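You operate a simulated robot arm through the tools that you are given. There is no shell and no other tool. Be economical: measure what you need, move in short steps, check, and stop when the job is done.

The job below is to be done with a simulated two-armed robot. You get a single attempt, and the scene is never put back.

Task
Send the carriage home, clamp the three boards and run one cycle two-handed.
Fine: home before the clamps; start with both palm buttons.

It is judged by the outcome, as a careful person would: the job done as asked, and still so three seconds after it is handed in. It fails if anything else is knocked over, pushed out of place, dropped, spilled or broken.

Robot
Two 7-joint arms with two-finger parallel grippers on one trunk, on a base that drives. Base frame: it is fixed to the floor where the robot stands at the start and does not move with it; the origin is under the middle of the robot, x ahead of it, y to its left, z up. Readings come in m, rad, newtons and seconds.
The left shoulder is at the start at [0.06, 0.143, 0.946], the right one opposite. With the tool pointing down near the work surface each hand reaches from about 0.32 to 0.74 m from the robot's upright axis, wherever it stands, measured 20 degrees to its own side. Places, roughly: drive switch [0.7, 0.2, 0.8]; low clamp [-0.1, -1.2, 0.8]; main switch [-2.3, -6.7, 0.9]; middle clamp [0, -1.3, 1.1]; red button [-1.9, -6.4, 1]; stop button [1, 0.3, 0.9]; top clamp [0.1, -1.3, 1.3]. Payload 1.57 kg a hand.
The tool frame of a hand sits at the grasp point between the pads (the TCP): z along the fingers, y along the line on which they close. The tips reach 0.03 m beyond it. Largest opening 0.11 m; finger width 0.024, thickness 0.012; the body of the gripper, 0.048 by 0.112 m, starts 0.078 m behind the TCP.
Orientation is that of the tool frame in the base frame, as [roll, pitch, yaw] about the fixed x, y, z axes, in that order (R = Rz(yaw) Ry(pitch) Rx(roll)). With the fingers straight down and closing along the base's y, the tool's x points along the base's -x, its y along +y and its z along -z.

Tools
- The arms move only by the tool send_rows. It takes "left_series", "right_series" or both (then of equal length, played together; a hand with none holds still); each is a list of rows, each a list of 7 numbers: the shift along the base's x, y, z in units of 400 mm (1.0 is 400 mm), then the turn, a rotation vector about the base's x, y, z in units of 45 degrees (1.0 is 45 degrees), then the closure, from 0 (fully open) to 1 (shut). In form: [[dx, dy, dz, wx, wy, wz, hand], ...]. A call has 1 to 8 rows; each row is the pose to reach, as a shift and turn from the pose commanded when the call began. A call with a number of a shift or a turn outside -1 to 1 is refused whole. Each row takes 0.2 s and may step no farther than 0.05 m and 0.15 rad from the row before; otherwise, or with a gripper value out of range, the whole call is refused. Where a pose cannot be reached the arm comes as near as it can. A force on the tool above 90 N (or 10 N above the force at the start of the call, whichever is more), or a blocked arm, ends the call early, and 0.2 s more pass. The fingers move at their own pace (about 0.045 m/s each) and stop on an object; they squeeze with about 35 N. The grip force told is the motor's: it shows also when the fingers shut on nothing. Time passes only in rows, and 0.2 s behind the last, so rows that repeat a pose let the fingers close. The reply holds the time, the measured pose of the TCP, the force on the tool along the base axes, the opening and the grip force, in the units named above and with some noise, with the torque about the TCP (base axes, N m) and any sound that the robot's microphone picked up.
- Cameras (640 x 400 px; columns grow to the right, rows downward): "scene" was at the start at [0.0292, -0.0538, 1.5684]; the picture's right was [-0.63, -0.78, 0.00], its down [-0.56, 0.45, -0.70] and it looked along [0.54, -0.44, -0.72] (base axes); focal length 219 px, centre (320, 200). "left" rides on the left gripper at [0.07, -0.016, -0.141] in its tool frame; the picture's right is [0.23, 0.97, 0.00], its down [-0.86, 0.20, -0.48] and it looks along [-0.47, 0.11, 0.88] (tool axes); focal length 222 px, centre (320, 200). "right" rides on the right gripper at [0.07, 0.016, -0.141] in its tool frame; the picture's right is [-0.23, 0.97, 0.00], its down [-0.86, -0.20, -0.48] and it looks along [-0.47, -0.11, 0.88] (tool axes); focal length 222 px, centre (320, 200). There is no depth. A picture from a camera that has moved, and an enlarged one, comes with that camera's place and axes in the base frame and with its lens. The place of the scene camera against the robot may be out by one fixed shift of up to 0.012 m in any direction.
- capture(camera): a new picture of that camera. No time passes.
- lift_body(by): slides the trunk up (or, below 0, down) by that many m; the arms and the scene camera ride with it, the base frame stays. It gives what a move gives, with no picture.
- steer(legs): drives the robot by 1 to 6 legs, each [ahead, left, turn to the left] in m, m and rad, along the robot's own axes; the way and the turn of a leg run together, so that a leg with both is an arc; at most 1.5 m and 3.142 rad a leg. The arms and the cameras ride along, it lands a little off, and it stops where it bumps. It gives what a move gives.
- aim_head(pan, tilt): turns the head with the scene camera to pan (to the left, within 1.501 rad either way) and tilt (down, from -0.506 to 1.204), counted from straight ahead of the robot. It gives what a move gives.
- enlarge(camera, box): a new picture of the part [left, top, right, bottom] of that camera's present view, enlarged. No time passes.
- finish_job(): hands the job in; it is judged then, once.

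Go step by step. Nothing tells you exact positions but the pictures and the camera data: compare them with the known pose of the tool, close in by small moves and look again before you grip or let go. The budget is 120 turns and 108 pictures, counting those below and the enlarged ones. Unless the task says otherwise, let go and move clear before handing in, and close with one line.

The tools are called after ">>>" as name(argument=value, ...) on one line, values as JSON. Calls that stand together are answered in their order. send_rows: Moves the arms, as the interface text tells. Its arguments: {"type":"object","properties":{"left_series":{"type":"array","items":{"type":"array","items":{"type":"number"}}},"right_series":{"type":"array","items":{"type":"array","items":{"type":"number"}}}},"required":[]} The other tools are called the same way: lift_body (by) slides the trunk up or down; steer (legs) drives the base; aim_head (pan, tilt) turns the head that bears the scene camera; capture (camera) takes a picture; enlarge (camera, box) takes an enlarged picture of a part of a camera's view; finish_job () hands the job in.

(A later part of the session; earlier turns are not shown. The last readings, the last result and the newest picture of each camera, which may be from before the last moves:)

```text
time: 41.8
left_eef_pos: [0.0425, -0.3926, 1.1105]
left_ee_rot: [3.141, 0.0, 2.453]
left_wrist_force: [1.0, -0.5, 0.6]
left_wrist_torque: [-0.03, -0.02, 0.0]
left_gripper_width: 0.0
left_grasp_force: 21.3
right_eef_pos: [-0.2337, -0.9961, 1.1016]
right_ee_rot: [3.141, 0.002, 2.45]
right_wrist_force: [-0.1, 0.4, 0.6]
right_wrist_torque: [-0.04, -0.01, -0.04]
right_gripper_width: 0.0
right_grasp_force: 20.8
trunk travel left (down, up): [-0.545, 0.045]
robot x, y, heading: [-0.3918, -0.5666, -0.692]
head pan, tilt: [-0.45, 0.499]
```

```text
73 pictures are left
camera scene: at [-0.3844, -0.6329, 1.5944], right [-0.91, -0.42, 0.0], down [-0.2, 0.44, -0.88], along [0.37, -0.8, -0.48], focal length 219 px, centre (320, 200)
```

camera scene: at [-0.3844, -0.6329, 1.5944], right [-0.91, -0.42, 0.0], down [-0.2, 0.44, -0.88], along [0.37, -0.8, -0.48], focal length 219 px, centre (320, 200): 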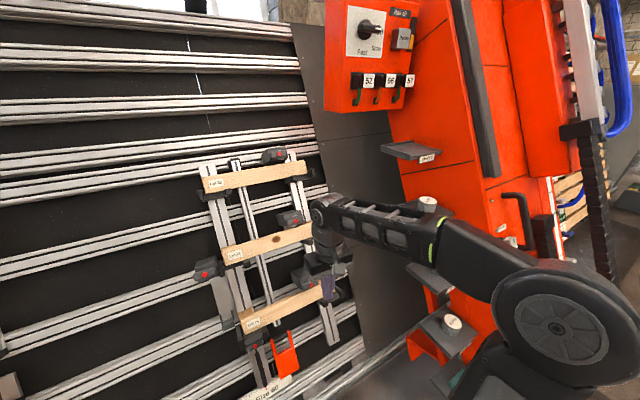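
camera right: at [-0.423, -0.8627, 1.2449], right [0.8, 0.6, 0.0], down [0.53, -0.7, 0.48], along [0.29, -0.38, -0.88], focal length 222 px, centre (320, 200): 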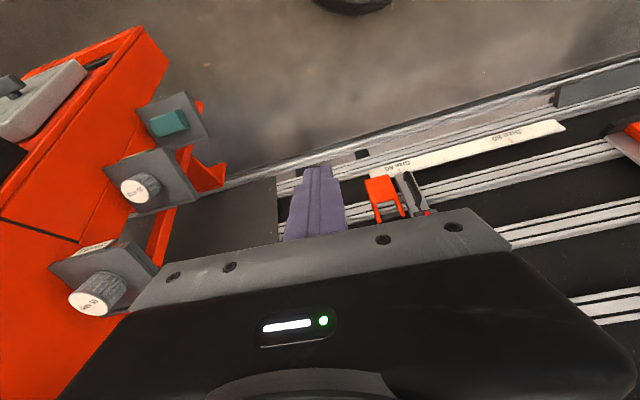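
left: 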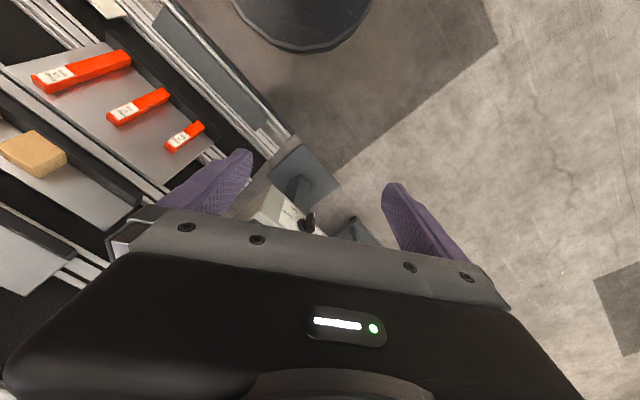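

>>> enlarge(camera="scene", box=[180, 130, 360, 250])

>>> enlarge(camera="scene", box=[180, 220, 370, 400])

```text
3.33 times, centred on (270, 190) of scene
camera zoom: at [-0.3844, -0.6329, 1.5944], right [-0.91, -0.42, 0.0], down [-0.2, 0.44, -0.88], along [0.37, -0.8, -0.48], focal length 730 px, centre (487, 233)
```

zoom: 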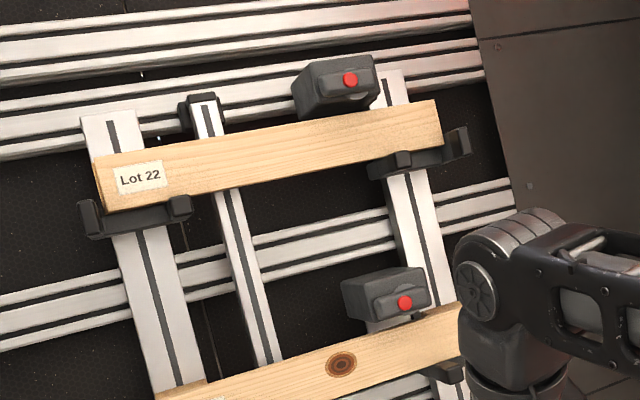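

```text
2.22 times, centred on (275, 310) of scene
camera zoom: at [-0.3844, -0.6329, 1.5944], right [-0.91, -0.42, 0.0], down [-0.2, 0.44, -0.88], along [0.37, -0.8, -0.48], focal length 486 px, centre (420, -44)
```

zoom: 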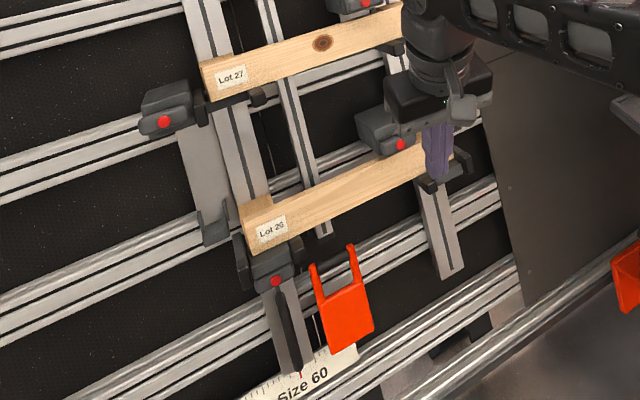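

>>> enlarge(camera="scene", box=[245, 140, 310, 180])

>>> enlarge(camera="scene", box=[262, 200, 322, 240])

>>> enlarge(camera="scene", box=[190, 250, 240, 282])

>>> enlarge(camera="scene", box=[230, 320, 310, 380])

```text
9.85 times, centred on (278, 160) of scene
camera zoom: at [-0.3844, -0.6329, 1.5944], right [-0.91, -0.42, 0.0], down [-0.2, 0.44, -0.88], along [0.37, -0.8, -0.48], focal length 2156 px, centre (738, 594)
```

zoom: 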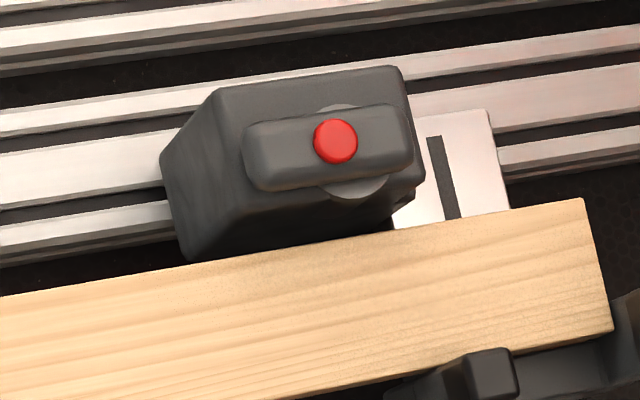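

```text
10.00 times, centred on (292, 220) of scene
camera zoom: at [-0.3844, -0.6329, 1.5944], right [-0.91, -0.42, 0.0], down [-0.2, 0.44, -0.88], along [0.37, -0.8, -0.48], focal length 2189 px, centre (600, 0)
```

zoom: 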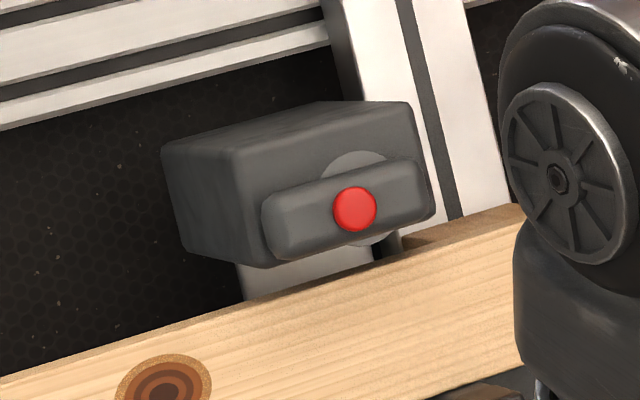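

```text
12.50 times, centred on (215, 266) of scene
camera zoom: at [-0.3844, -0.6329, 1.5944], right [-0.91, -0.42, 0.0], down [-0.2, 0.44, -0.88], along [0.37, -0.8, -0.48], focal length 2737 px, centre (1632, -625)
```

zoom: 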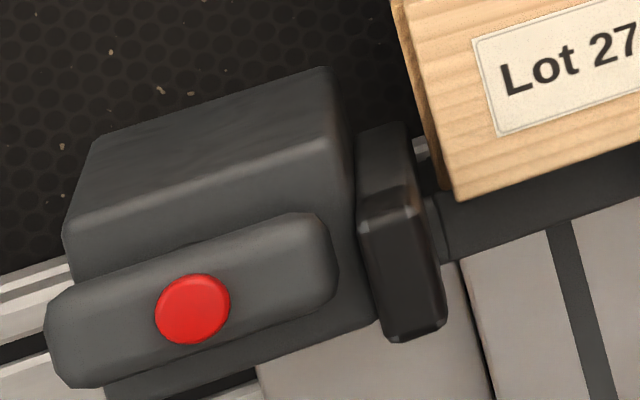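

```text
6.67 times, centred on (270, 350) of scene
camera zoom: at [-0.3844, -0.6329, 1.5944], right [-0.91, -0.42, 0.0], down [-0.2, 0.44, -0.88], along [0.37, -0.8, -0.48], focal length 1460 px, centre (653, -800)
```

zoom: 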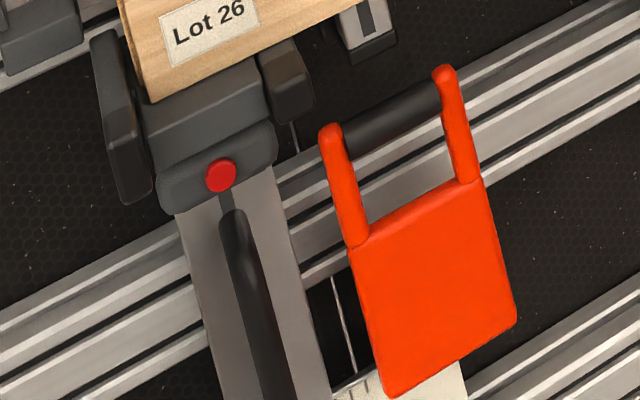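

The clamp handles are T-bars on round bosses, so they look like turn handles. I'll point the right hand at the middle one by pitching it up about 70° in two steps.

>>> send_rows(right_series=[[0.045, -0.063, 0.02, -0.1, -0.12, 0, 0], [0.09, -0.127, 0.04, -0.2, -0.24, 0, 0], [0.135, -0.19, 0.06, -0.3, -0.36, 0, 0], [0.18, -0.254, 0.08, -0.4, -0.48, 0, 0], [0.225, -0.317, 0.1, -0.496, -0.599, 0, 0], [0.225, -0.317, 0.1, -0.59, -0.71, 0, 0], [0.225, -0.317, 0.1, -0.69, -0.83, 0, 0], [0.225, -0.317, 0.1, -0.78, -0.94, 0, 0]])

>>> capture(camera="right")

>>> capture(camera="scene")

```text
time: 43.6
left_eef_pos: [0.0438, -0.3921, 1.1097]
left_ee_rot: [-3.14, 0.0, 2.453]
left_wrist_force: [0.3, -0.2, 0.3]
left_wrist_torque: [0.01, 0.03, 0.06]
left_gripper_width: 0.0
left_grasp_force: 21.9
right_eef_pos: [-0.1434, -1.1216, 1.1423]
right_ee_rot: [-3.138, 0.963, 2.454]
right_wrist_force: [0.7, 0.7, -0.3]
right_wrist_torque: [0.0, 0.0, -0.03]
right_gripper_width: 0.1101
right_grasp_force: 0.1
trunk travel left (down, up): [-0.545, 0.045]
robot x, y, heading: [-0.3954, -0.5652, -0.689]
head pan, tilt: [-0.45, 0.499]
```

```text
66 pictures are left
camera right: at [-0.2518, -1.0093, 1.1666], right [0.72, 0.67, 0.18], down [-0.05, -0.21, 0.98], along [0.69, -0.71, -0.12], focal length 222 px, centre (320, 200)
```

right: 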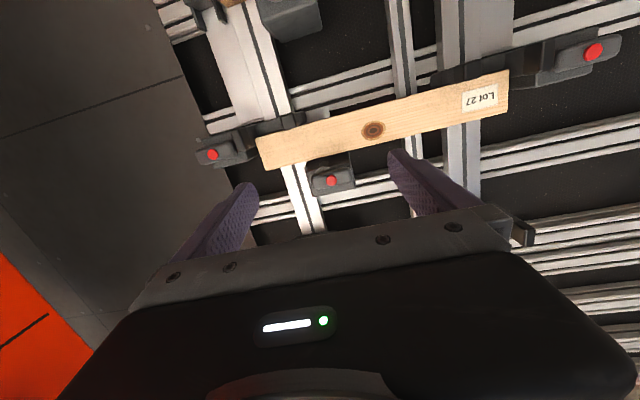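

```text
65 pictures are left
camera scene: at [-0.3847, -0.6326, 1.5945], right [-0.91, -0.42, 0.0], down [-0.2, 0.43, -0.88], along [0.37, -0.8, -0.48], focal length 219 px, centre (320, 200)
```

scene: 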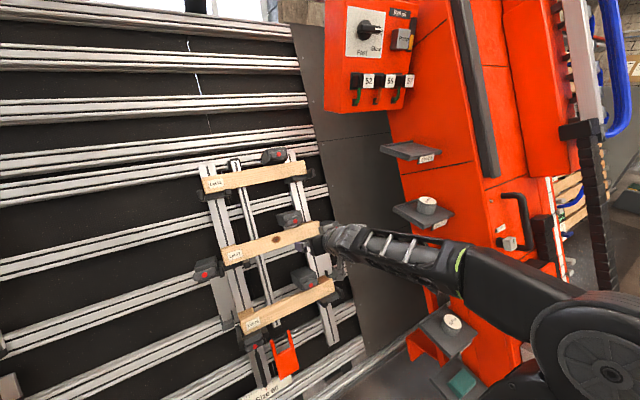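

The middle clamp's red hub is at about (0.0095, -1.246, 1.098), and the wall leans back about 24° with heading -0.585. I'll align the hand and stand off 9 cm.

>>> send_rows(right_series=[[0.07, -0.06, 0, -0.05, -0.06, 0.04, 0], [0.14, -0.13, 0, -0.1, -0.13, 0.08, 0], [0.211, -0.1975, -0.018, -0.144, -0.192, 0.127, 0], [0.211, -0.1975, -0.018, -0.144, -0.192, 0.127, 0]])

>>> capture(camera="right")

>>> enlarge(camera="scene", box=[220, 180, 400, 300])

```text
time: 44.6
left_eef_pos: [0.0425, -0.3914, 1.1104]
left_ee_rot: [3.141, 0.003, 2.452]
left_wrist_force: [0.3, -0.2, -0.2]
left_wrist_torque: [-0.07, 0.02, 0.02]
left_gripper_width: 0.0001
left_grasp_force: 21.8
right_eef_pos: [-0.0623, -1.1988, 1.1365]
right_ee_rot: [-3.131, 1.15, 2.558]
right_wrist_force: [0.2, -0.6, 0.1]
right_wrist_torque: [-0.02, 0.01, -0.05]
right_gripper_width: 0.1099
right_grasp_force: 0.1
right hand out of reach, approached as far as the arm can: row 2
trunk travel left (down, up): [-0.545, 0.045]
robot x, y, heading: [-0.3957, -0.5689, -0.686]
head pan, tilt: [-0.45, 0.499]
```

```text
64 pictures are left
camera right: at [-0.1835, -1.0978, 1.131], right [0.62, 0.76, 0.2], down [-0.18, -0.11, 0.98], along [0.76, -0.64, 0.07], focal length 222 px, centre (320, 200)
```

right: 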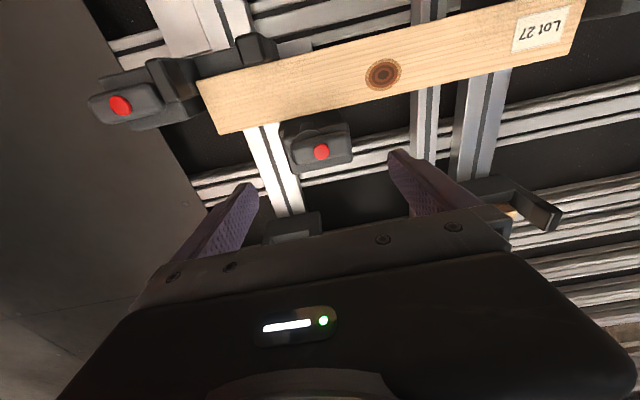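

```text
3.33 times, centred on (310, 240) of scene
camera zoom: at [-0.3855, -0.631, 1.5946], right [-0.91, -0.42, 0.0], down [-0.2, 0.43, -0.88], along [0.37, -0.8, -0.48], focal length 730 px, centre (353, 67)
```

zoom: 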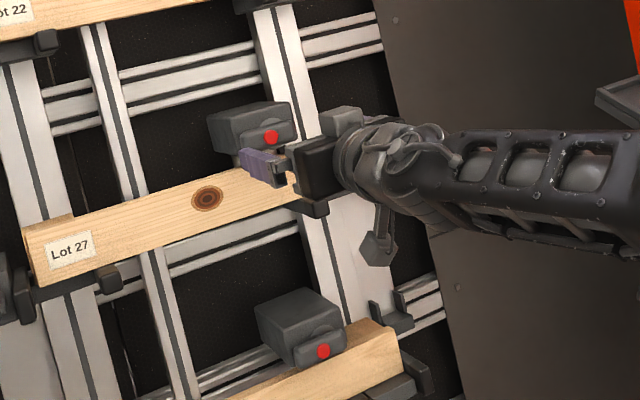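

The hand is aligned with the hub to within 1 mm. I'll advance so the fingers straddle the bar ends.

>>> send_rows(right_series=[[0.05, -0.033, -0.0265, 0, 0, 0, 0], [0.1, -0.066, -0.053, 0, 0, 0, 0], [0.125, -0.083, -0.067, 0, 0, 0, 0], [0.148, -0.098, -0.079, 0, 0, 0, 0]])

>>> capture(camera="right")

>>> enlarge(camera="scene", box=[250, 190, 340, 250])

```text
time: 45.6
left_eef_pos: [0.0446, -0.393, 1.1103]
left_ee_rot: [-3.141, 0.001, 2.451]
left_wrist_force: [0.4, -0.3, -0.7]
left_wrist_torque: [-0.01, 0.01, -0.02]
left_gripper_width: 0.0
left_grasp_force: 21.2
right_eef_pos: [-0.0014, -1.239, 1.1034]
right_ee_rot: [-3.136, 1.149, 2.555]
right_wrist_force: [-0.4, 0.0, 0.2]
right_wrist_torque: [-0.01, -0.01, 0.01]
right_gripper_width: 0.1099
right_grasp_force: 0.0
trunk travel left (down, up): [-0.545, 0.045]
robot x, y, heading: [-0.3975, -0.5668, -0.692]
head pan, tilt: [-0.45, 0.499]
```

```text
62 pictures are left
camera right: at [-0.1219, -1.1378, 1.098], right [0.62, 0.76, 0.2], down [-0.18, -0.12, 0.98], along [0.76, -0.64, 0.07], focal length 222 px, centre (320, 200)
```

right: 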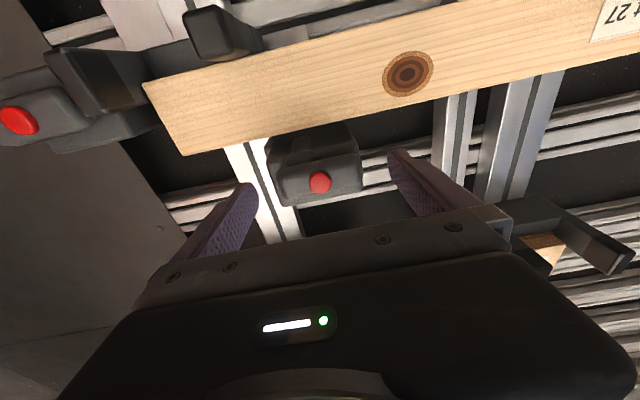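

```text
6.67 times, centred on (295, 220) of scene
camera zoom: at [-0.3841, -0.6333, 1.5945], right [-0.91, -0.42, 0.0], down [-0.2, 0.44, -0.88], along [0.37, -0.8, -0.48], focal length 1460 px, centre (487, 67)
```

zoom: 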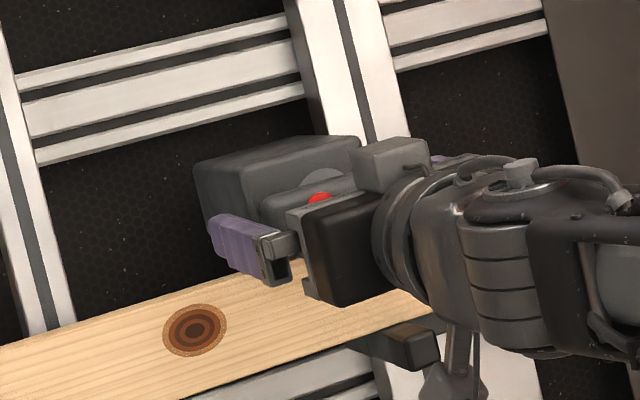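

Fingers straddle the bar. I'll close on its ends.

>>> send_rows(right_series=[[0, 0, 0, 0, 0, 0, 0.6], [0, 0, 0, 0, 0, 0, 1], [0, 0, 0, 0, 0, 0, 1], [0, 0, 0, 0, 0, 0, 1], [0, 0, 0, 0, 0, 0, 1]])

>>> capture(camera="right")

```text
time: 46.8
left_eef_pos: [0.0431, -0.3922, 1.1108]
left_ee_rot: [-3.141, 0.001, 2.453]
left_wrist_force: [-0.2, 0.8, 0.2]
left_wrist_torque: [0.02, 0.02, -0.03]
left_gripper_width: 0.0002
left_grasp_force: 21.0
right_eef_pos: [-0.0008, -1.2386, 1.1049]
right_ee_rot: [-3.134, 1.148, 2.557]
right_wrist_force: [2.1, 1.3, -1.1]
right_wrist_torque: [0.02, -0.05, -0.19]
right_gripper_width: 0.0762
right_grasp_force: 40.7
trunk travel left (down, up): [-0.545, 0.045]
robot x, y, heading: [-0.395, -0.5684, -0.687]
head pan, tilt: [-0.45, 0.499]
```

```text
60 pictures are left
camera right: at [-0.1222, -1.1374, 1.0981], right [0.62, 0.76, 0.2], down [-0.18, -0.12, 0.98], along [0.76, -0.64, 0.07], focal length 222 px, centre (320, 200)
```

right: 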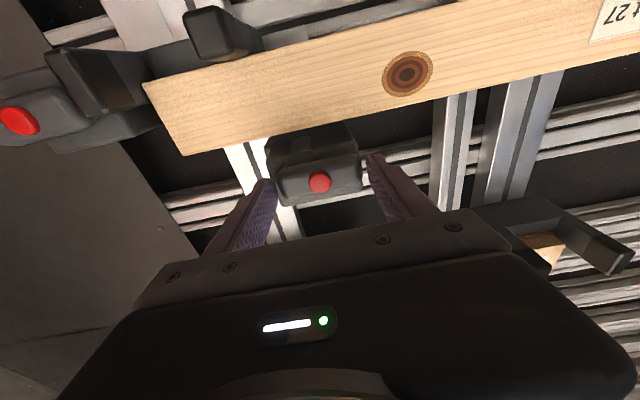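

The bar is gripped (0.076 m). I'll test a small clockwise turn about the hub axis and watch the torque.

>>> send_rows(right_series=[[0.0, 0, 0, 0.05, -0.033, -0.027, 1], [0, 0, 0, 0.1, -0.067, -0.054, 1], [0, 0, 0, 0.15, -0.1, -0.081, 1], [0, 0, 0, 0.203, -0.134, -0.109, 1]])

>>> capture(camera="right")

```text
time: 47.8
left_eef_pos: [0.0429, -0.3917, 1.111]
left_ee_rot: [3.141, 0.002, 2.454]
left_wrist_force: [0.4, 0.1, 0.1]
left_wrist_torque: [-0.02, -0.01, 0.01]
left_gripper_width: 0.0003
left_grasp_force: 21.4
right_eef_pos: [-0.0002, -1.2396, 1.1024]
right_ee_rot: [2.713, 1.103, 2.077]
right_wrist_force: [-4.8, 12.1, 0.4]
right_wrist_torque: [-0.82, 0.2, -1.2]
right_gripper_width: 0.076
right_grasp_force: 45.0
trunk travel left (down, up): [-0.545, 0.045]
robot x, y, heading: [-0.3971, -0.5668, -0.69]
head pan, tilt: [-0.45, 0.499]
```

```text
59 pictures are left
camera right: at [-0.1126, -1.1272, 1.1026], right [0.65, 0.66, 0.39], down [-0.3, -0.25, 0.92], along [0.7, -0.71, 0.04], focal length 222 px, centre (320, 200)
```

right: 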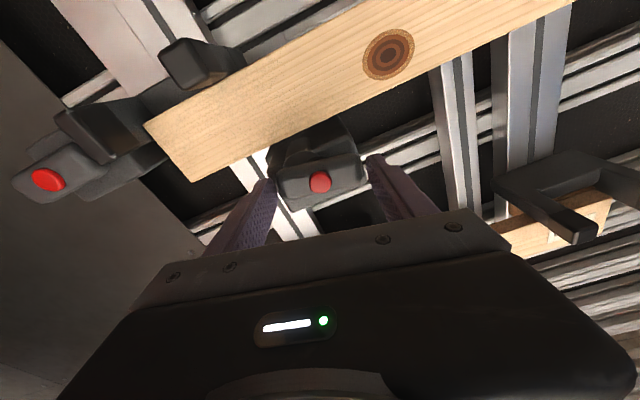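

The bar turns with the hand. I'll continue another 39°.

>>> send_rows(right_series=[[0, 0, 0, 0.132, -0.0874, -0.0706, 1], [0, 0, 0, 0.264, -0.1748, -0.1412, 1], [0, 0, 0, 0.396, -0.262, -0.2118, 1], [0, 0, 0, 0.528, -0.35, -0.2824, 1], [0, 0, 0, 0.66, -0.437, -0.353, 1]])

>>> capture(camera="right")

```text
time: 49.0
left_eef_pos: [0.0423, -0.3914, 1.1107]
left_ee_rot: [3.141, 0.001, 2.451]
left_wrist_force: [0.2, 0.1, 1.2]
left_wrist_torque: [-0.02, -0.02, -0.02]
left_gripper_width: 0.0001
left_grasp_force: 21.3
right_eef_pos: [-0.0024, -1.2407, 1.1039]
right_ee_rot: [2.1, 0.609, 1.303]
right_wrist_force: [-8.5, 8.9, -0.2]
right_wrist_torque: [-0.45, 0.39, -1.09]
right_gripper_width: 0.0767
right_grasp_force: 45.2
trunk travel left (down, up): [-0.545, 0.045]
robot x, y, heading: [-0.3937, -0.5636, -0.688]
head pan, tilt: [-0.45, 0.499]
```

```text
58 pictures are left
camera right: at [-0.0827, -1.1078, 1.1335], right [0.55, 0.15, 0.82], down [-0.67, -0.5, 0.55], along [0.5, -0.85, -0.17], focal length 222 px, centre (320, 200)
```

right: 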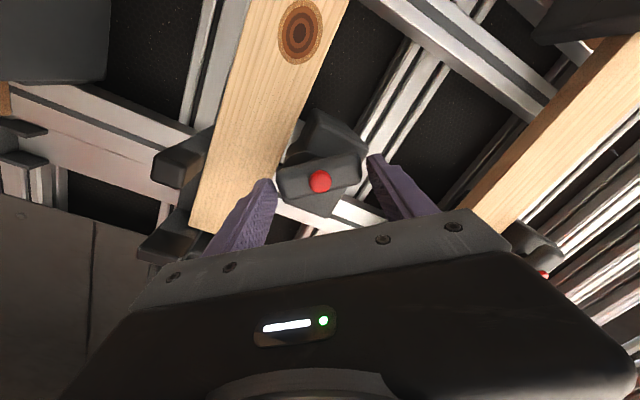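

The bar has clearly rotated about 50° against its body. Continuing to 90°.

>>> send_rows(right_series=[[0, 0, 0, 0.132, -0.0874, -0.0706, 1], [0, 0, 0, 0.264, -0.1748, -0.1412, 1], [0, 0, 0, 0.396, -0.262, -0.2118, 1], [0, 0, 0, 0.528, -0.35, -0.2824, 1], [0, 0, 0, 0.66, -0.437, -0.353, 1], [0, 0, 0, 0.66, -0.437, -0.353, 1]])

>>> capture(camera="right")

```text
time: 50.4
left_eef_pos: [0.042, -0.3919, 1.1101]
left_ee_rot: [-3.141, 0.001, 2.453]
left_wrist_force: [-0.4, 0.6, -0.4]
left_wrist_torque: [0.0, -0.01, 0.02]
left_gripper_width: 0.0001
left_grasp_force: 21.4
right_eef_pos: [-0.0025, -1.2402, 1.1019]
right_ee_rot: [2.0, -0.003, 0.987]
right_wrist_force: [-15.8, 10.4, -10.0]
right_wrist_torque: [0.48, 1.18, -0.73]
right_gripper_width: 0.0763
right_grasp_force: 44.8
trunk travel left (down, up): [-0.545, 0.045]
robot x, y, heading: [-0.3949, -0.57, -0.688]
head pan, tilt: [-0.45, 0.499]
```

```text
57 pictures are left
camera right: at [-0.0646, -1.1157, 1.1763], right [0.21, -0.42, 0.88], down [-0.9, -0.43, 0.01], along [0.37, -0.8, -0.47], focal length 222 px, centre (320, 200)
```

right: 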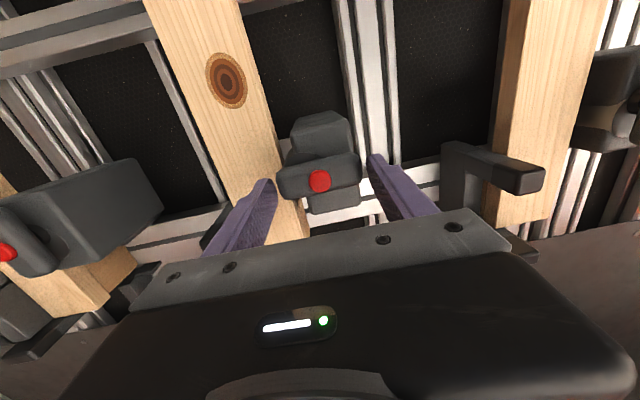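

It's about 90° now. I'll nudge it a little further to feel for a stop.

>>> send_rows(right_series=[[0, 0, 0, 0.085, -0.056, -0.045, 1], [0, 0, 0, 0.17, -0.112, -0.09, 1], [0, 0, 0, 0.17, -0.112, -0.09, 1]])

>>> enlarge(camera="right", box=[200, 60, 420, 240])

>>> enlarge(camera="scene", box=[250, 180, 340, 250])

```text
time: 51.2
left_eef_pos: [0.0423, -0.3941, 1.1111]
left_ee_rot: [3.14, -0.001, 2.451]
left_wrist_force: [-0.7, 0.6, 0.2]
left_wrist_torque: [-0.02, 0.01, -0.04]
left_gripper_width: 0.0
left_grasp_force: 21.3
right_eef_pos: [-0.0051, -1.2444, 1.1017]
right_ee_rot: [2.007, -0.157, 0.91]
right_wrist_force: [-19.4, -3.6, -12.2]
right_wrist_torque: [-1.85, 2.08, 0.43]
right_gripper_width: 0.0787
right_grasp_force: 45.1
trunk travel left (down, up): [-0.545, 0.045]
robot x, y, heading: [-0.3967, -0.5645, -0.689]
head pan, tilt: [-0.45, 0.499]
```

```text
2.22 times, centred on (310, 150) of right
camera zoom: at [-0.0647, -1.1249, 1.1861], right [0.1, -0.54, 0.84], down [-0.93, -0.35, -0.11], along [0.35, -0.77, -0.54], focal length 494 px, centre (342, 311)
```

zoom: 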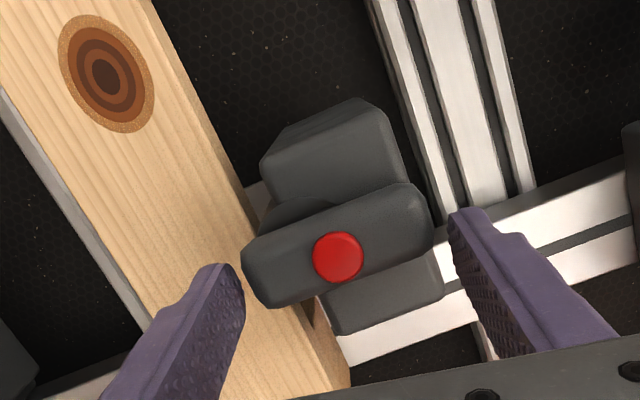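

```text
5.71 times, centred on (295, 215) of scene
camera zoom: at [-0.3867, -0.6349, 1.5944], right [-0.91, -0.42, 0.0], down [-0.2, 0.44, -0.88], along [0.37, -0.8, -0.48], focal length 1251 px, centre (463, 114)
```

zoom: 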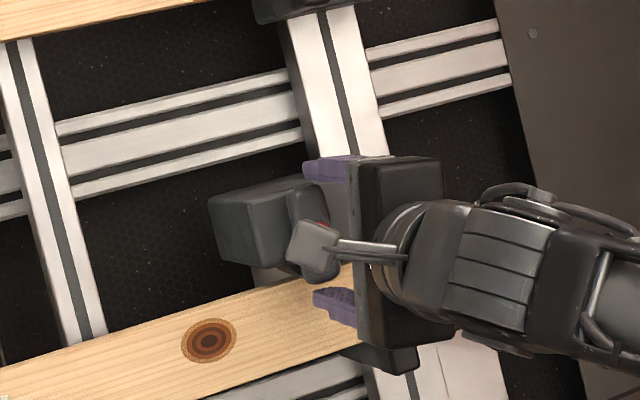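

It hit the stop at 90°, with the handle perpendicular. I'll relax the turn, open and retreat along the axis.

>>> send_rows(right_series=[[0, 0, 0, -0.08, 0.053, 0.043, 1], [0, 0, 0, -0.17, 0.112, 0.09, 1], [0, 0, 0, -0.17, 0.112, 0.09, 0], [0, 0, 0, -0.17, 0.112, 0.09, 0], [0, 0, 0, -0.17, 0.112, 0.09, 0], [-0.07, 0.046, 0.037, -0.17, 0.112, 0.09, 0], [-0.15, 0.1, 0.08, -0.17, 0.112, 0.09, 0], [-0.23, 0.152, 0.123, -0.17, 0.112, 0.09, 0]])

>>> enlarge(camera="scene", box=[250, 180, 340, 250])

>>> capture(camera="right")

```text
time: 53.0
left_eef_pos: [0.0431, -0.3923, 1.1106]
left_ee_rot: [-3.14, 0.002, 2.453]
left_wrist_force: [-0.2, 0.5, -0.7]
left_wrist_torque: [-0.01, -0.01, -0.01]
left_gripper_width: 0.0001
left_grasp_force: 21.2
right_eef_pos: [-0.0936, -1.1806, 1.1525]
right_ee_rot: [1.999, 0.001, 0.989]
right_wrist_force: [-0.7, 0.3, -0.5]
right_wrist_torque: [-0.02, 0.0, -0.01]
right_gripper_width: 0.1098
right_grasp_force: 0.1
trunk travel left (down, up): [-0.545, 0.045]
robot x, y, heading: [-0.3958, -0.5672, -0.69]
head pan, tilt: [-0.45, 0.499]
```

```text
5.71 times, centred on (295, 215) of scene
camera zoom: at [-0.3856, -0.6324, 1.5945], right [-0.91, -0.42, 0.0], down [-0.2, 0.43, -0.88], along [0.37, -0.8, -0.48], focal length 1251 px, centre (463, 114)
```

zoom: 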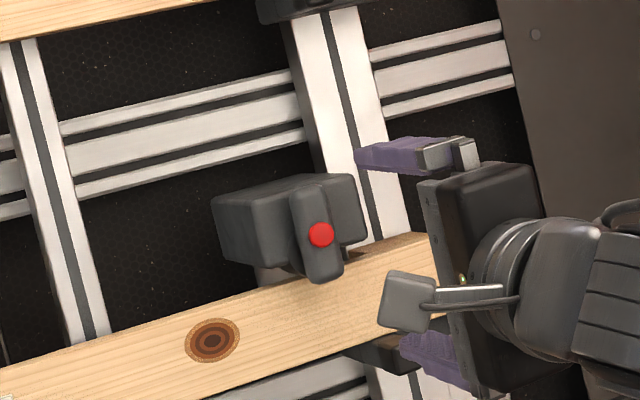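

```text
53 pictures are left
camera right: at [-0.1565, -1.0547, 1.2262], right [0.21, -0.41, 0.89], down [-0.9, -0.43, 0.02], along [0.37, -0.8, -0.46], focal length 222 px, centre (320, 200)
```

right: 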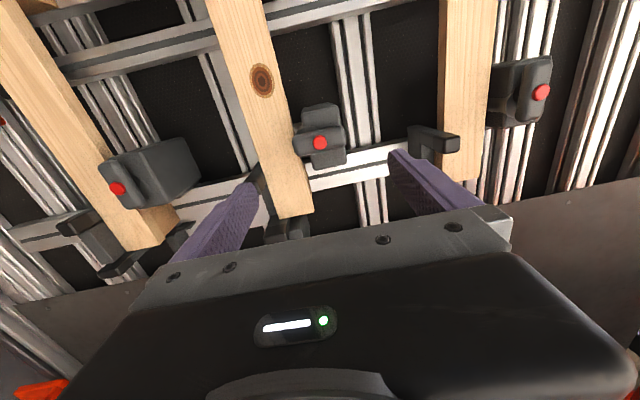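

The middle clamp's handle is turned. Next is the top clamp, so I'll raise the trunk, move up and unroll the hand.

>>> lift_body(by=0.045)

>>> send_rows(right_series=[[0.0, 0, 0.08, -0.1, 0.065, 0.053, 0], [0.03, -0.02, 0.16, -0.2, 0.135, 0.108, 0], [0.09, -0.06, 0.24, -0.33, 0.216, 0.174, 0], [0.15, -0.1, 0.32, -0.44, 0.288, 0.233, 0], [0.2, -0.14, 0.38, -0.55, 0.36, 0.291, 0], [0.25, -0.18, 0.43, -0.65, 0.432, 0.349, 0], [0.295, -0.203, 0.455, -0.762, 0.504, 0.407, 0]])

>>> capture(camera="right")

```text
time: 53.9
left_eef_pos: [0.0434, -0.3922, 1.1558]
left_ee_rot: [-3.141, 0.0, 2.452]
left_wrist_force: [-0.4, -0.3, -0.8]
left_wrist_torque: [0.03, 0.02, 0.03]
left_gripper_width: 0.0001
left_grasp_force: 21.7
right_eef_pos: [-0.0935, -1.1818, 1.196]
right_ee_rot: [1.999, -0.002, 0.988]
right_wrist_force: [0.2, -0.3, -0.3]
right_wrist_torque: [0.03, 0.0, -0.01]
right_gripper_width: 0.11
right_grasp_force: 0.1
trunk travel left (down, up): [-0.59, 0.0]
robot x, y, heading: [-0.3946, -0.5658, -0.693]
head pan, tilt: [-0.45, 0.499]
```

```text
time: 55.5
left_eef_pos: [0.0448, -0.3919, 1.1559]
left_ee_rot: [3.141, 0.0, 2.451]
left_wrist_force: [0.3, 0.3, 0.9]
left_wrist_torque: [0.02, 0.02, 0.01]
left_gripper_width: 0.0003
left_grasp_force: 21.2
right_eef_pos: [0.0257, -1.2634, 1.377]
right_ee_rot: [2.146, 0.702, 1.378]
right_wrist_force: [0.7, 0.3, -0.3]
right_wrist_torque: [0.03, -0.02, -0.01]
right_gripper_width: 0.11
right_grasp_force: 0.1
trunk travel left (down, up): [-0.59, 0.0]
robot x, y, heading: [-0.3929, -0.5671, -0.694]
head pan, tilt: [-0.45, 0.499]
```

```text
52 pictures are left
camera right: at [-0.0589, -1.1327, 1.4025], right [0.59, 0.25, 0.77], down [-0.62, -0.48, 0.62], along [0.53, -0.84, -0.13], focal length 222 px, centre (320, 200)
```

right: 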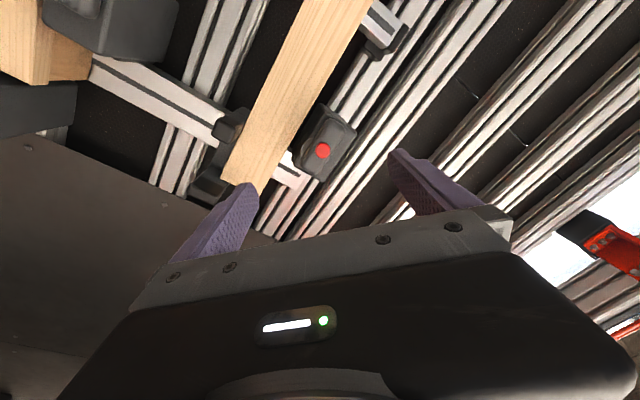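

The hub is well centred. I'll roll the remaining 45° back and then check.

>>> send_rows(right_series=[[0, 0, 0, -0.127, 0.084, 0.068, 0], [0, 0, 0, -0.254, 0.168, 0.136, 0], [0, 0, 0, -0.381, 0.252, 0.2035, 0], [0, 0, 0, -0.508, 0.336, 0.271, 0], [0, 0, 0, -0.635, 0.42, 0.339, 0], [0, 0, 0, -0.762, 0.504, 0.407, 0]])

>>> capture(camera="right")

```text
time: 56.9
left_eef_pos: [0.0432, -0.3929, 1.1555]
left_ee_rot: [-3.14, 0.0, 2.451]
left_wrist_force: [1.2, 0.5, -0.3]
left_wrist_torque: [0.0, 0.01, -0.01]
left_gripper_width: 0.0
left_grasp_force: 21.4
right_eef_pos: [0.0249, -1.2629, 1.3786]
right_ee_rot: [-3.125, 1.149, 2.565]
right_wrist_force: [-0.5, -0.2, -0.6]
right_wrist_torque: [0.0, -0.02, 0.02]
right_gripper_width: 0.1101
right_grasp_force: 0.0
trunk travel left (down, up): [-0.59, 0.0]
robot x, y, heading: [-0.3989, -0.5661, -0.687]
head pan, tilt: [-0.45, 0.499]
```

```text
51 pictures are left
camera right: at [-0.0955, -1.1614, 1.3735], right [0.62, 0.76, 0.2], down [-0.18, -0.11, 0.98], along [0.76, -0.64, 0.07], focal length 222 px, centre (320, 200)
```

right: 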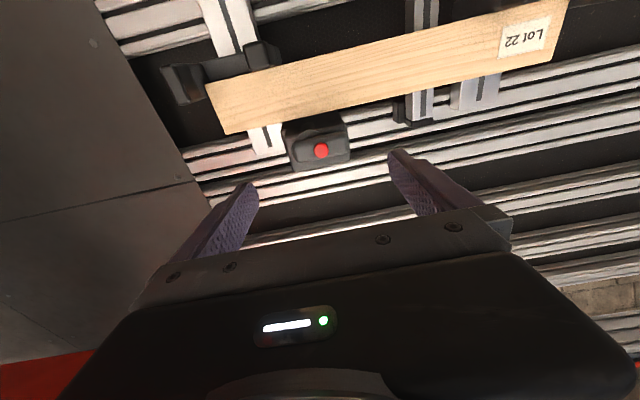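

Same picture as with the middle clamp, so I'll advance about 8 cm.

>>> send_rows(right_series=[[0.05, -0.033, -0.0265, 0, 0, 0, 0], [0.1, -0.066, -0.053, 0, 0, 0, 0], [0.128, -0.084, -0.068, 0, 0, 0, 0], [0.15, -0.099, -0.08, 0, 0, 0, 0]])

>>> capture(camera="right")

>>> enlarge(camera="scene", box=[240, 140, 340, 210])

```text
time: 57.9
left_eef_pos: [0.0452, -0.3935, 1.1549]
left_ee_rot: [3.141, 0.001, 2.451]
left_wrist_force: [-1.1, 0.2, 0.5]
left_wrist_torque: [0.01, 0.01, 0.0]
left_gripper_width: 0.0
left_grasp_force: 20.8
right_eef_pos: [0.0853, -1.3013, 1.3474]
right_ee_rot: [-3.131, 1.15, 2.559]
right_wrist_force: [0.4, 0.1, -0.3]
right_wrist_torque: [0.02, 0.03, -0.01]
right_gripper_width: 0.1098
right_grasp_force: 0.1
trunk travel left (down, up): [-0.59, 0.0]
robot x, y, heading: [-0.3962, -0.5682, -0.686]
head pan, tilt: [-0.45, 0.499]
```

```text
50 pictures are left
camera right: at [-0.0353, -1.1994, 1.3413], right [0.62, 0.76, 0.2], down [-0.18, -0.11, 0.98], along [0.76, -0.64, 0.07], focal length 222 px, centre (320, 200)
```

right: 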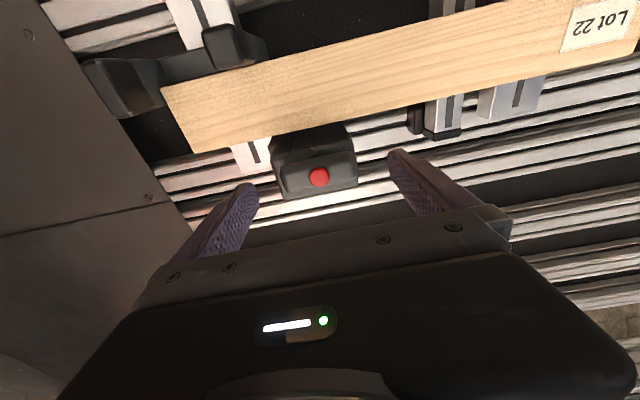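

```text
5.71 times, centred on (290, 175) of scene
camera zoom: at [-0.3836, -0.6332, 1.6395], right [-0.91, -0.42, 0.0], down [-0.2, 0.44, -0.88], along [0.37, -0.8, -0.48], focal length 1251 px, centre (491, 343)
```

zoom: 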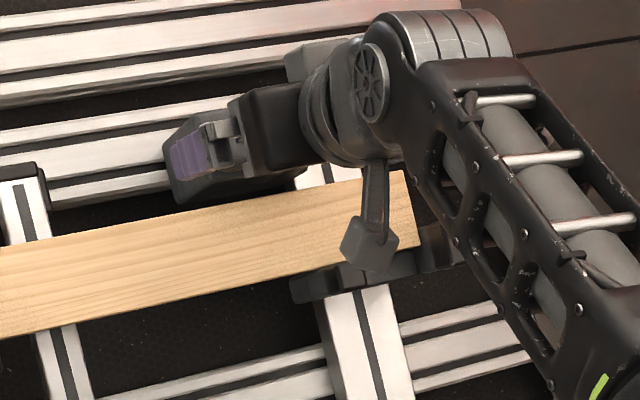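

I need about 12 mm more, then close.

>>> send_rows(right_series=[[0.023, -0.015, -0.012, 0, 0, 0, 0], [0.023, -0.015, -0.012, 0, 0, 0, 0.6], [0.023, -0.015, -0.012, 0, 0, 0, 1], [0.023, -0.015, -0.012, 0, 0, 0, 1], [0.023, -0.015, -0.012, 0, 0, 0, 1], [0.023, -0.015, -0.012, 0, 0, 0, 1]])

>>> capture(camera="right")

```text
time: 59.2
left_eef_pos: [0.0433, -0.3937, 1.1557]
left_ee_rot: [3.141, 0.001, 2.451]
left_wrist_force: [0.1, -0.2, 0.3]
left_wrist_torque: [0.02, 0.01, 0.01]
left_gripper_width: 0.0
left_grasp_force: 21.1
right_eef_pos: [0.0914, -1.3075, 1.3414]
right_ee_rot: [-3.131, 1.151, 2.557]
right_wrist_force: [-3.3, -3.7, 3.2]
right_wrist_torque: [-0.05, 0.19, -0.6]
right_gripper_width: 0.0762
right_grasp_force: 40.2
trunk travel left (down, up): [-0.59, 0.0]
robot x, y, heading: [-0.395, -0.5679, -0.687]
head pan, tilt: [-0.45, 0.499]
```

```text
48 pictures are left
camera right: at [-0.0286, -1.2051, 1.3363], right [0.62, 0.76, 0.2], down [-0.18, -0.11, 0.98], along [0.76, -0.64, 0.07], focal length 222 px, centre (320, 200)
```

right: 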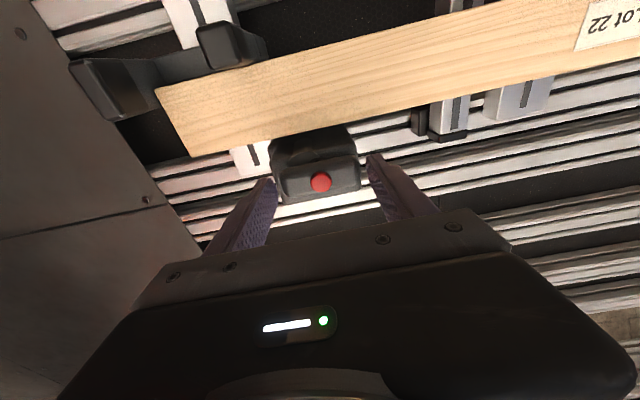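

Gripped, the same as the middle one. I'll turn 45°, then another 45° plus a little.

>>> send_rows(right_series=[[0, 0, 0, 0.127, -0.084, -0.068, 1], [0, 0, 0, 0.254, -0.168, -0.136, 1], [0, 0, 0, 0.381, -0.252, -0.2035, 1], [0, 0, 0, 0.508, -0.336, -0.271, 1], [0, 0, 0, 0.635, -0.42, -0.339, 1], [0, 0, 0, 0.762, -0.504, -0.407, 1]])

>>> send_rows(right_series=[[0, 0, 0, 0.127, -0.084, -0.068, 1], [0, 0, 0, 0.254, -0.168, -0.136, 1], [0, 0, 0, 0.381, -0.252, -0.2035, 1], [0, 0, 0, 0.508, -0.336, -0.271, 1], [0, 0, 0, 0.635, -0.42, -0.339, 1], [0, 0, 0, 0.762, -0.504, -0.407, 1], [0, 0, 0, 0.84, -0.555, -0.448, 1], [0, 0, 0, 0.84, -0.555, -0.448, 1]])

>>> enlarge(camera="right", box=[200, 60, 420, 240])

```text
time: 60.6
left_eef_pos: [0.0378, -0.3956, 1.1575]
left_ee_rot: [3.139, 0.004, 2.448]
left_wrist_force: [0.0, 0.6, -1.0]
left_wrist_torque: [-0.05, 0.02, 0.02]
left_gripper_width: 0.0
left_grasp_force: 21.3
right_eef_pos: [0.0777, -1.3132, 1.3315]
right_ee_rot: [2.169, 0.694, 1.382]
right_wrist_force: [-53.6, 12.3, -32.5]
right_wrist_torque: [0.01, 0.96, -0.4]
right_gripper_width: 0.0325
right_grasp_force: 40.7
trunk travel left (down, up): [-0.59, 0.0]
robot x, y, heading: [-0.3961, -0.5664, -0.692]
head pan, tilt: [-0.45, 0.499]
```

```text
time: 61.3
left_eef_pos: [0.0387, -0.3923, 1.1579]
left_ee_rot: [3.141, 0.005, 2.45]
left_wrist_force: [0.7, -0.3, 0.0]
left_wrist_torque: [-0.03, 0.03, -0.04]
left_gripper_width: 0.0
left_grasp_force: 21.2
right_eef_pos: [0.0767, -1.3099, 1.3253]
right_ee_rot: [2.111, 0.482, 1.238]
right_wrist_force: [-37.8, 18.9, -16.2]
right_wrist_torque: [-0.54, 0.22, -0.6]
right_gripper_width: 0.0235
right_grasp_force: 35.5
right hand out of reach, approached as far as the arm can: row 2, 3
trunk travel left (down, up): [-0.59, 0.0]
robot x, y, heading: [-0.3974, -0.5681, -0.69]
head pan, tilt: [-0.45, 0.499]
stopped in row 3 (right hand): the force on the tool passed its limit (the readings are from after the stop); the commanded pose is now the measured one
```

```text
2.22 times, centred on (310, 150) of right
camera zoom: at [0.0041, -1.1766, 1.3714], right [0.53, 0.01, 0.85], down [-0.72, -0.52, 0.46], along [0.44, -0.86, -0.27], focal length 494 px, centre (342, 311)
```

zoom: 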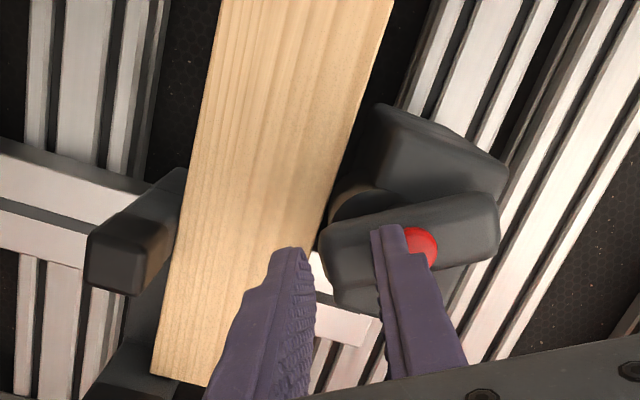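

The fingers slipped off the bar partway through the turn, so I'll back straight off and reopen.

>>> send_rows(right_series=[[-0.05, 0.033, 0.0265, 0, 0, 0, 1], [-0.1, 0.066, 0.053, 0, 0, 0, 0.8], [-0.15, 0.1, 0.08, 0, 0, 0, 0], [-0.19, 0.126, 0.102, 0, 0, 0, 0], [-0.19, 0.126, 0.102, 0, 0, 0, 0]])

>>> capture(camera="right")

>>> capture(camera="scene")

```text
time: 62.5
left_eef_pos: [0.044, -0.392, 1.1555]
left_ee_rot: [3.141, -0.001, 2.451]
left_wrist_force: [-0.2, 0.4, -0.8]
left_wrist_torque: [-0.01, 0.01, 0.01]
left_gripper_width: 0.0003
left_grasp_force: 21.7
right_eef_pos: [0.0118, -1.2568, 1.3679]
right_ee_rot: [2.099, 0.479, 1.24]
right_wrist_force: [-0.6, -0.3, -0.8]
right_wrist_torque: [0.01, -0.02, 0.01]
right_gripper_width: 0.0841
right_grasp_force: 0.1
trunk travel left (down, up): [-0.59, 0.0]
robot x, y, heading: [-0.4, -0.5678, -0.693]
head pan, tilt: [-0.45, 0.499]
```

```text
46 pictures are left
camera right: at [-0.062, -1.1237, 1.4108], right [0.53, 0.02, 0.85], down [-0.72, -0.52, 0.46], along [0.45, -0.85, -0.26], focal length 222 px, centre (320, 200)
```

right: 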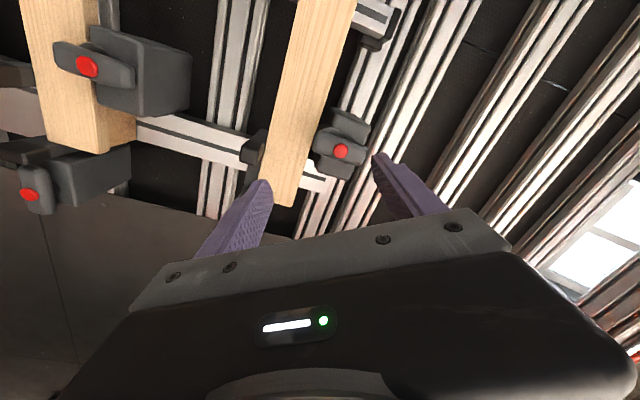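

```text
45 pictures are left
camera scene: at [-0.3843, -0.6329, 1.6394], right [-0.91, -0.42, 0.0], down [-0.2, 0.44, -0.88], along [0.37, -0.8, -0.48], focal length 219 px, centre (320, 200)
```

scene: 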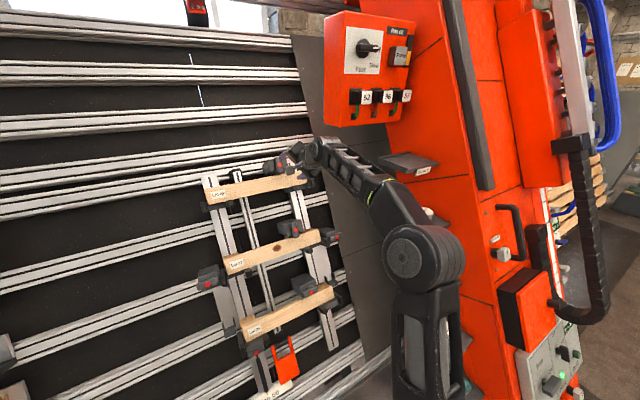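

>>> enlarge(camera="right", box=[280, 90, 400, 200])

```text
3.64 times, centred on (340, 145) of right
camera zoom: at [-0.062, -1.1237, 1.4108], right [0.53, 0.02, 0.85], down [-0.72, -0.52, 0.46], along [0.45, -0.85, -0.26], focal length 808 px, centre (247, 400)
```

zoom: 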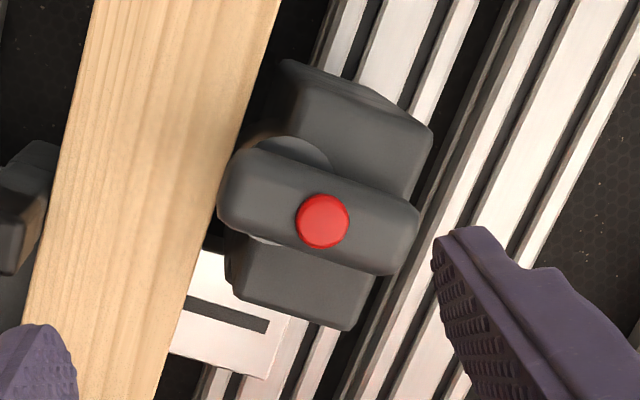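

From here the top bar looks perpendicular to its board, so it seems to have reached its stop. I'll back off more and verify from the head camera.

>>> send_rows(right_series=[[-0.08, 0.053, 0.02, 0, 0, 0, 0], [-0.16, 0.106, 0.0, 0, 0, 0, 0], [-0.22, 0.14, -0.08, 0, 0, 0, 0], [-0.26, 0.16, -0.17, 0, 0, 0, 0], [-0.26, 0.16, -0.27, 0, 0, 0, 0], [-0.26, 0.16, -0.37, 0, 0, 0, 0], [-0.26, 0.16, -0.45, 0, 0, 0, 0]])

>>> enlarge(camera="scene", box=[190, 140, 340, 260])

```text
time: 64.1
left_eef_pos: [0.0423, -0.3923, 1.1557]
left_ee_rot: [3.141, 0.0, 2.45]
left_wrist_force: [-0.1, 0.0, -0.1]
left_wrist_torque: [0.01, 0.0, -0.02]
left_gripper_width: 0.0001
left_grasp_force: 21.5
right_eef_pos: [-0.0935, -1.1909, 1.1999]
right_ee_rot: [2.101, 0.48, 1.245]
right_wrist_force: [-0.3, 0.5, 0.0]
right_wrist_torque: [-0.01, 0.03, 0.0]
right_gripper_width: 0.1101
right_grasp_force: 0.1
right hand out of reach, approached as far as the arm can: row 7
trunk travel left (down, up): [-0.59, 0.0]
robot x, y, heading: [-0.3998, -0.5684, -0.688]
head pan, tilt: [-0.45, 0.499]
```

```text
3.33 times, centred on (265, 200) of scene
camera zoom: at [-0.3851, -0.6326, 1.6395], right [-0.91, -0.42, 0.0], down [-0.2, 0.44, -0.88], along [0.37, -0.8, -0.48], focal length 730 px, centre (503, 200)
```

zoom: 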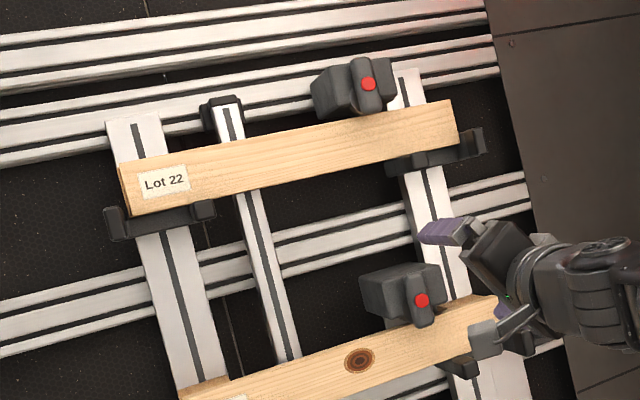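

Top and middle handles are both upright. Now the low clamp: I'll back off, descend and unroll the hand 59°.

>>> send_rows(right_series=[[-0.09, 0.07, -0.02, -0.125, 0.083, 0.067, 0], [-0.18, 0.14, -0.06, -0.25, 0.165, 0.134, 0], [-0.24, 0.19, -0.14, -0.375, 0.248, 0.2, 0], [-0.26, 0.21, -0.25, -0.5, 0.33, 0.267, 0], [-0.26, 0.21, -0.36, -0.625, 0.413, 0.334, 0], [-0.26, 0.21, -0.47, -0.75, 0.496, 0.4, 0], [-0.24, 0.2, -0.58, -0.875, 0.578, 0.467, 0], [-0.21, 0.19, -0.68, -1.0, 0.661, 0.534, 0]])

>>> capture(camera="right")

>>> capture(camera="scene")

```text
time: 65.9
left_eef_pos: [0.0442, -0.3904, 1.1544]
left_ee_rot: [-3.14, -0.001, 2.451]
left_wrist_force: [0.3, 0.4, -0.4]
left_wrist_torque: [-0.05, 0.01, -0.02]
left_gripper_width: 0.0
left_grasp_force: 22.0
right_eef_pos: [-0.1727, -1.117, 0.9277]
right_ee_rot: [-3.096, 1.137, 2.562]
right_wrist_force: [0.2, 0.1, 0.4]
right_wrist_torque: [-0.01, 0.02, -0.05]
right_gripper_width: 0.1103
right_grasp_force: 0.0
right hand out of reach, approached as far as the arm can: row 5, 6
trunk travel left (down, up): [-0.59, 0.0]
robot x, y, heading: [-0.3966, -0.568, -0.694]
head pan, tilt: [-0.45, 0.499]
```

```text
42 pictures are left
camera right: at [-0.2902, -1.0102, 0.9241], right [0.65, 0.74, 0.19], down [-0.17, -0.1, 0.98], along [0.74, -0.67, 0.06], focal length 222 px, centre (320, 200)
```

right: 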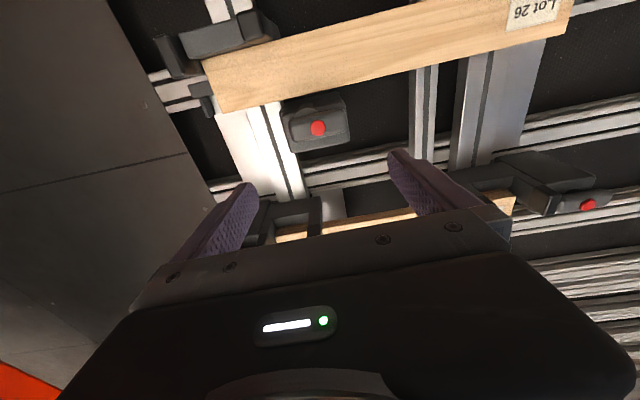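

```text
41 pictures are left
camera scene: at [-0.3831, -0.6296, 1.6397], right [-0.91, -0.42, 0.0], down [-0.2, 0.43, -0.88], along [0.36, -0.8, -0.48], focal length 219 px, centre (320, 200)
```

scene: 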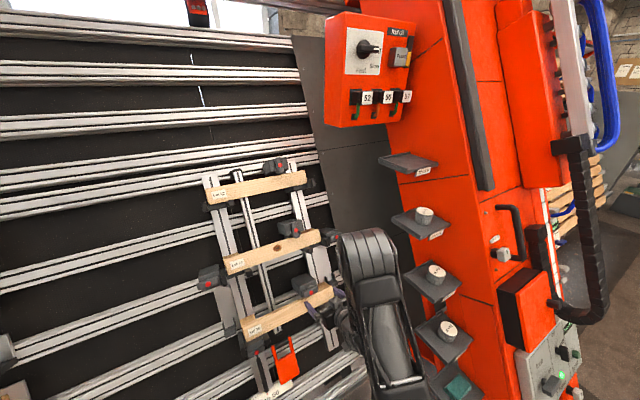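

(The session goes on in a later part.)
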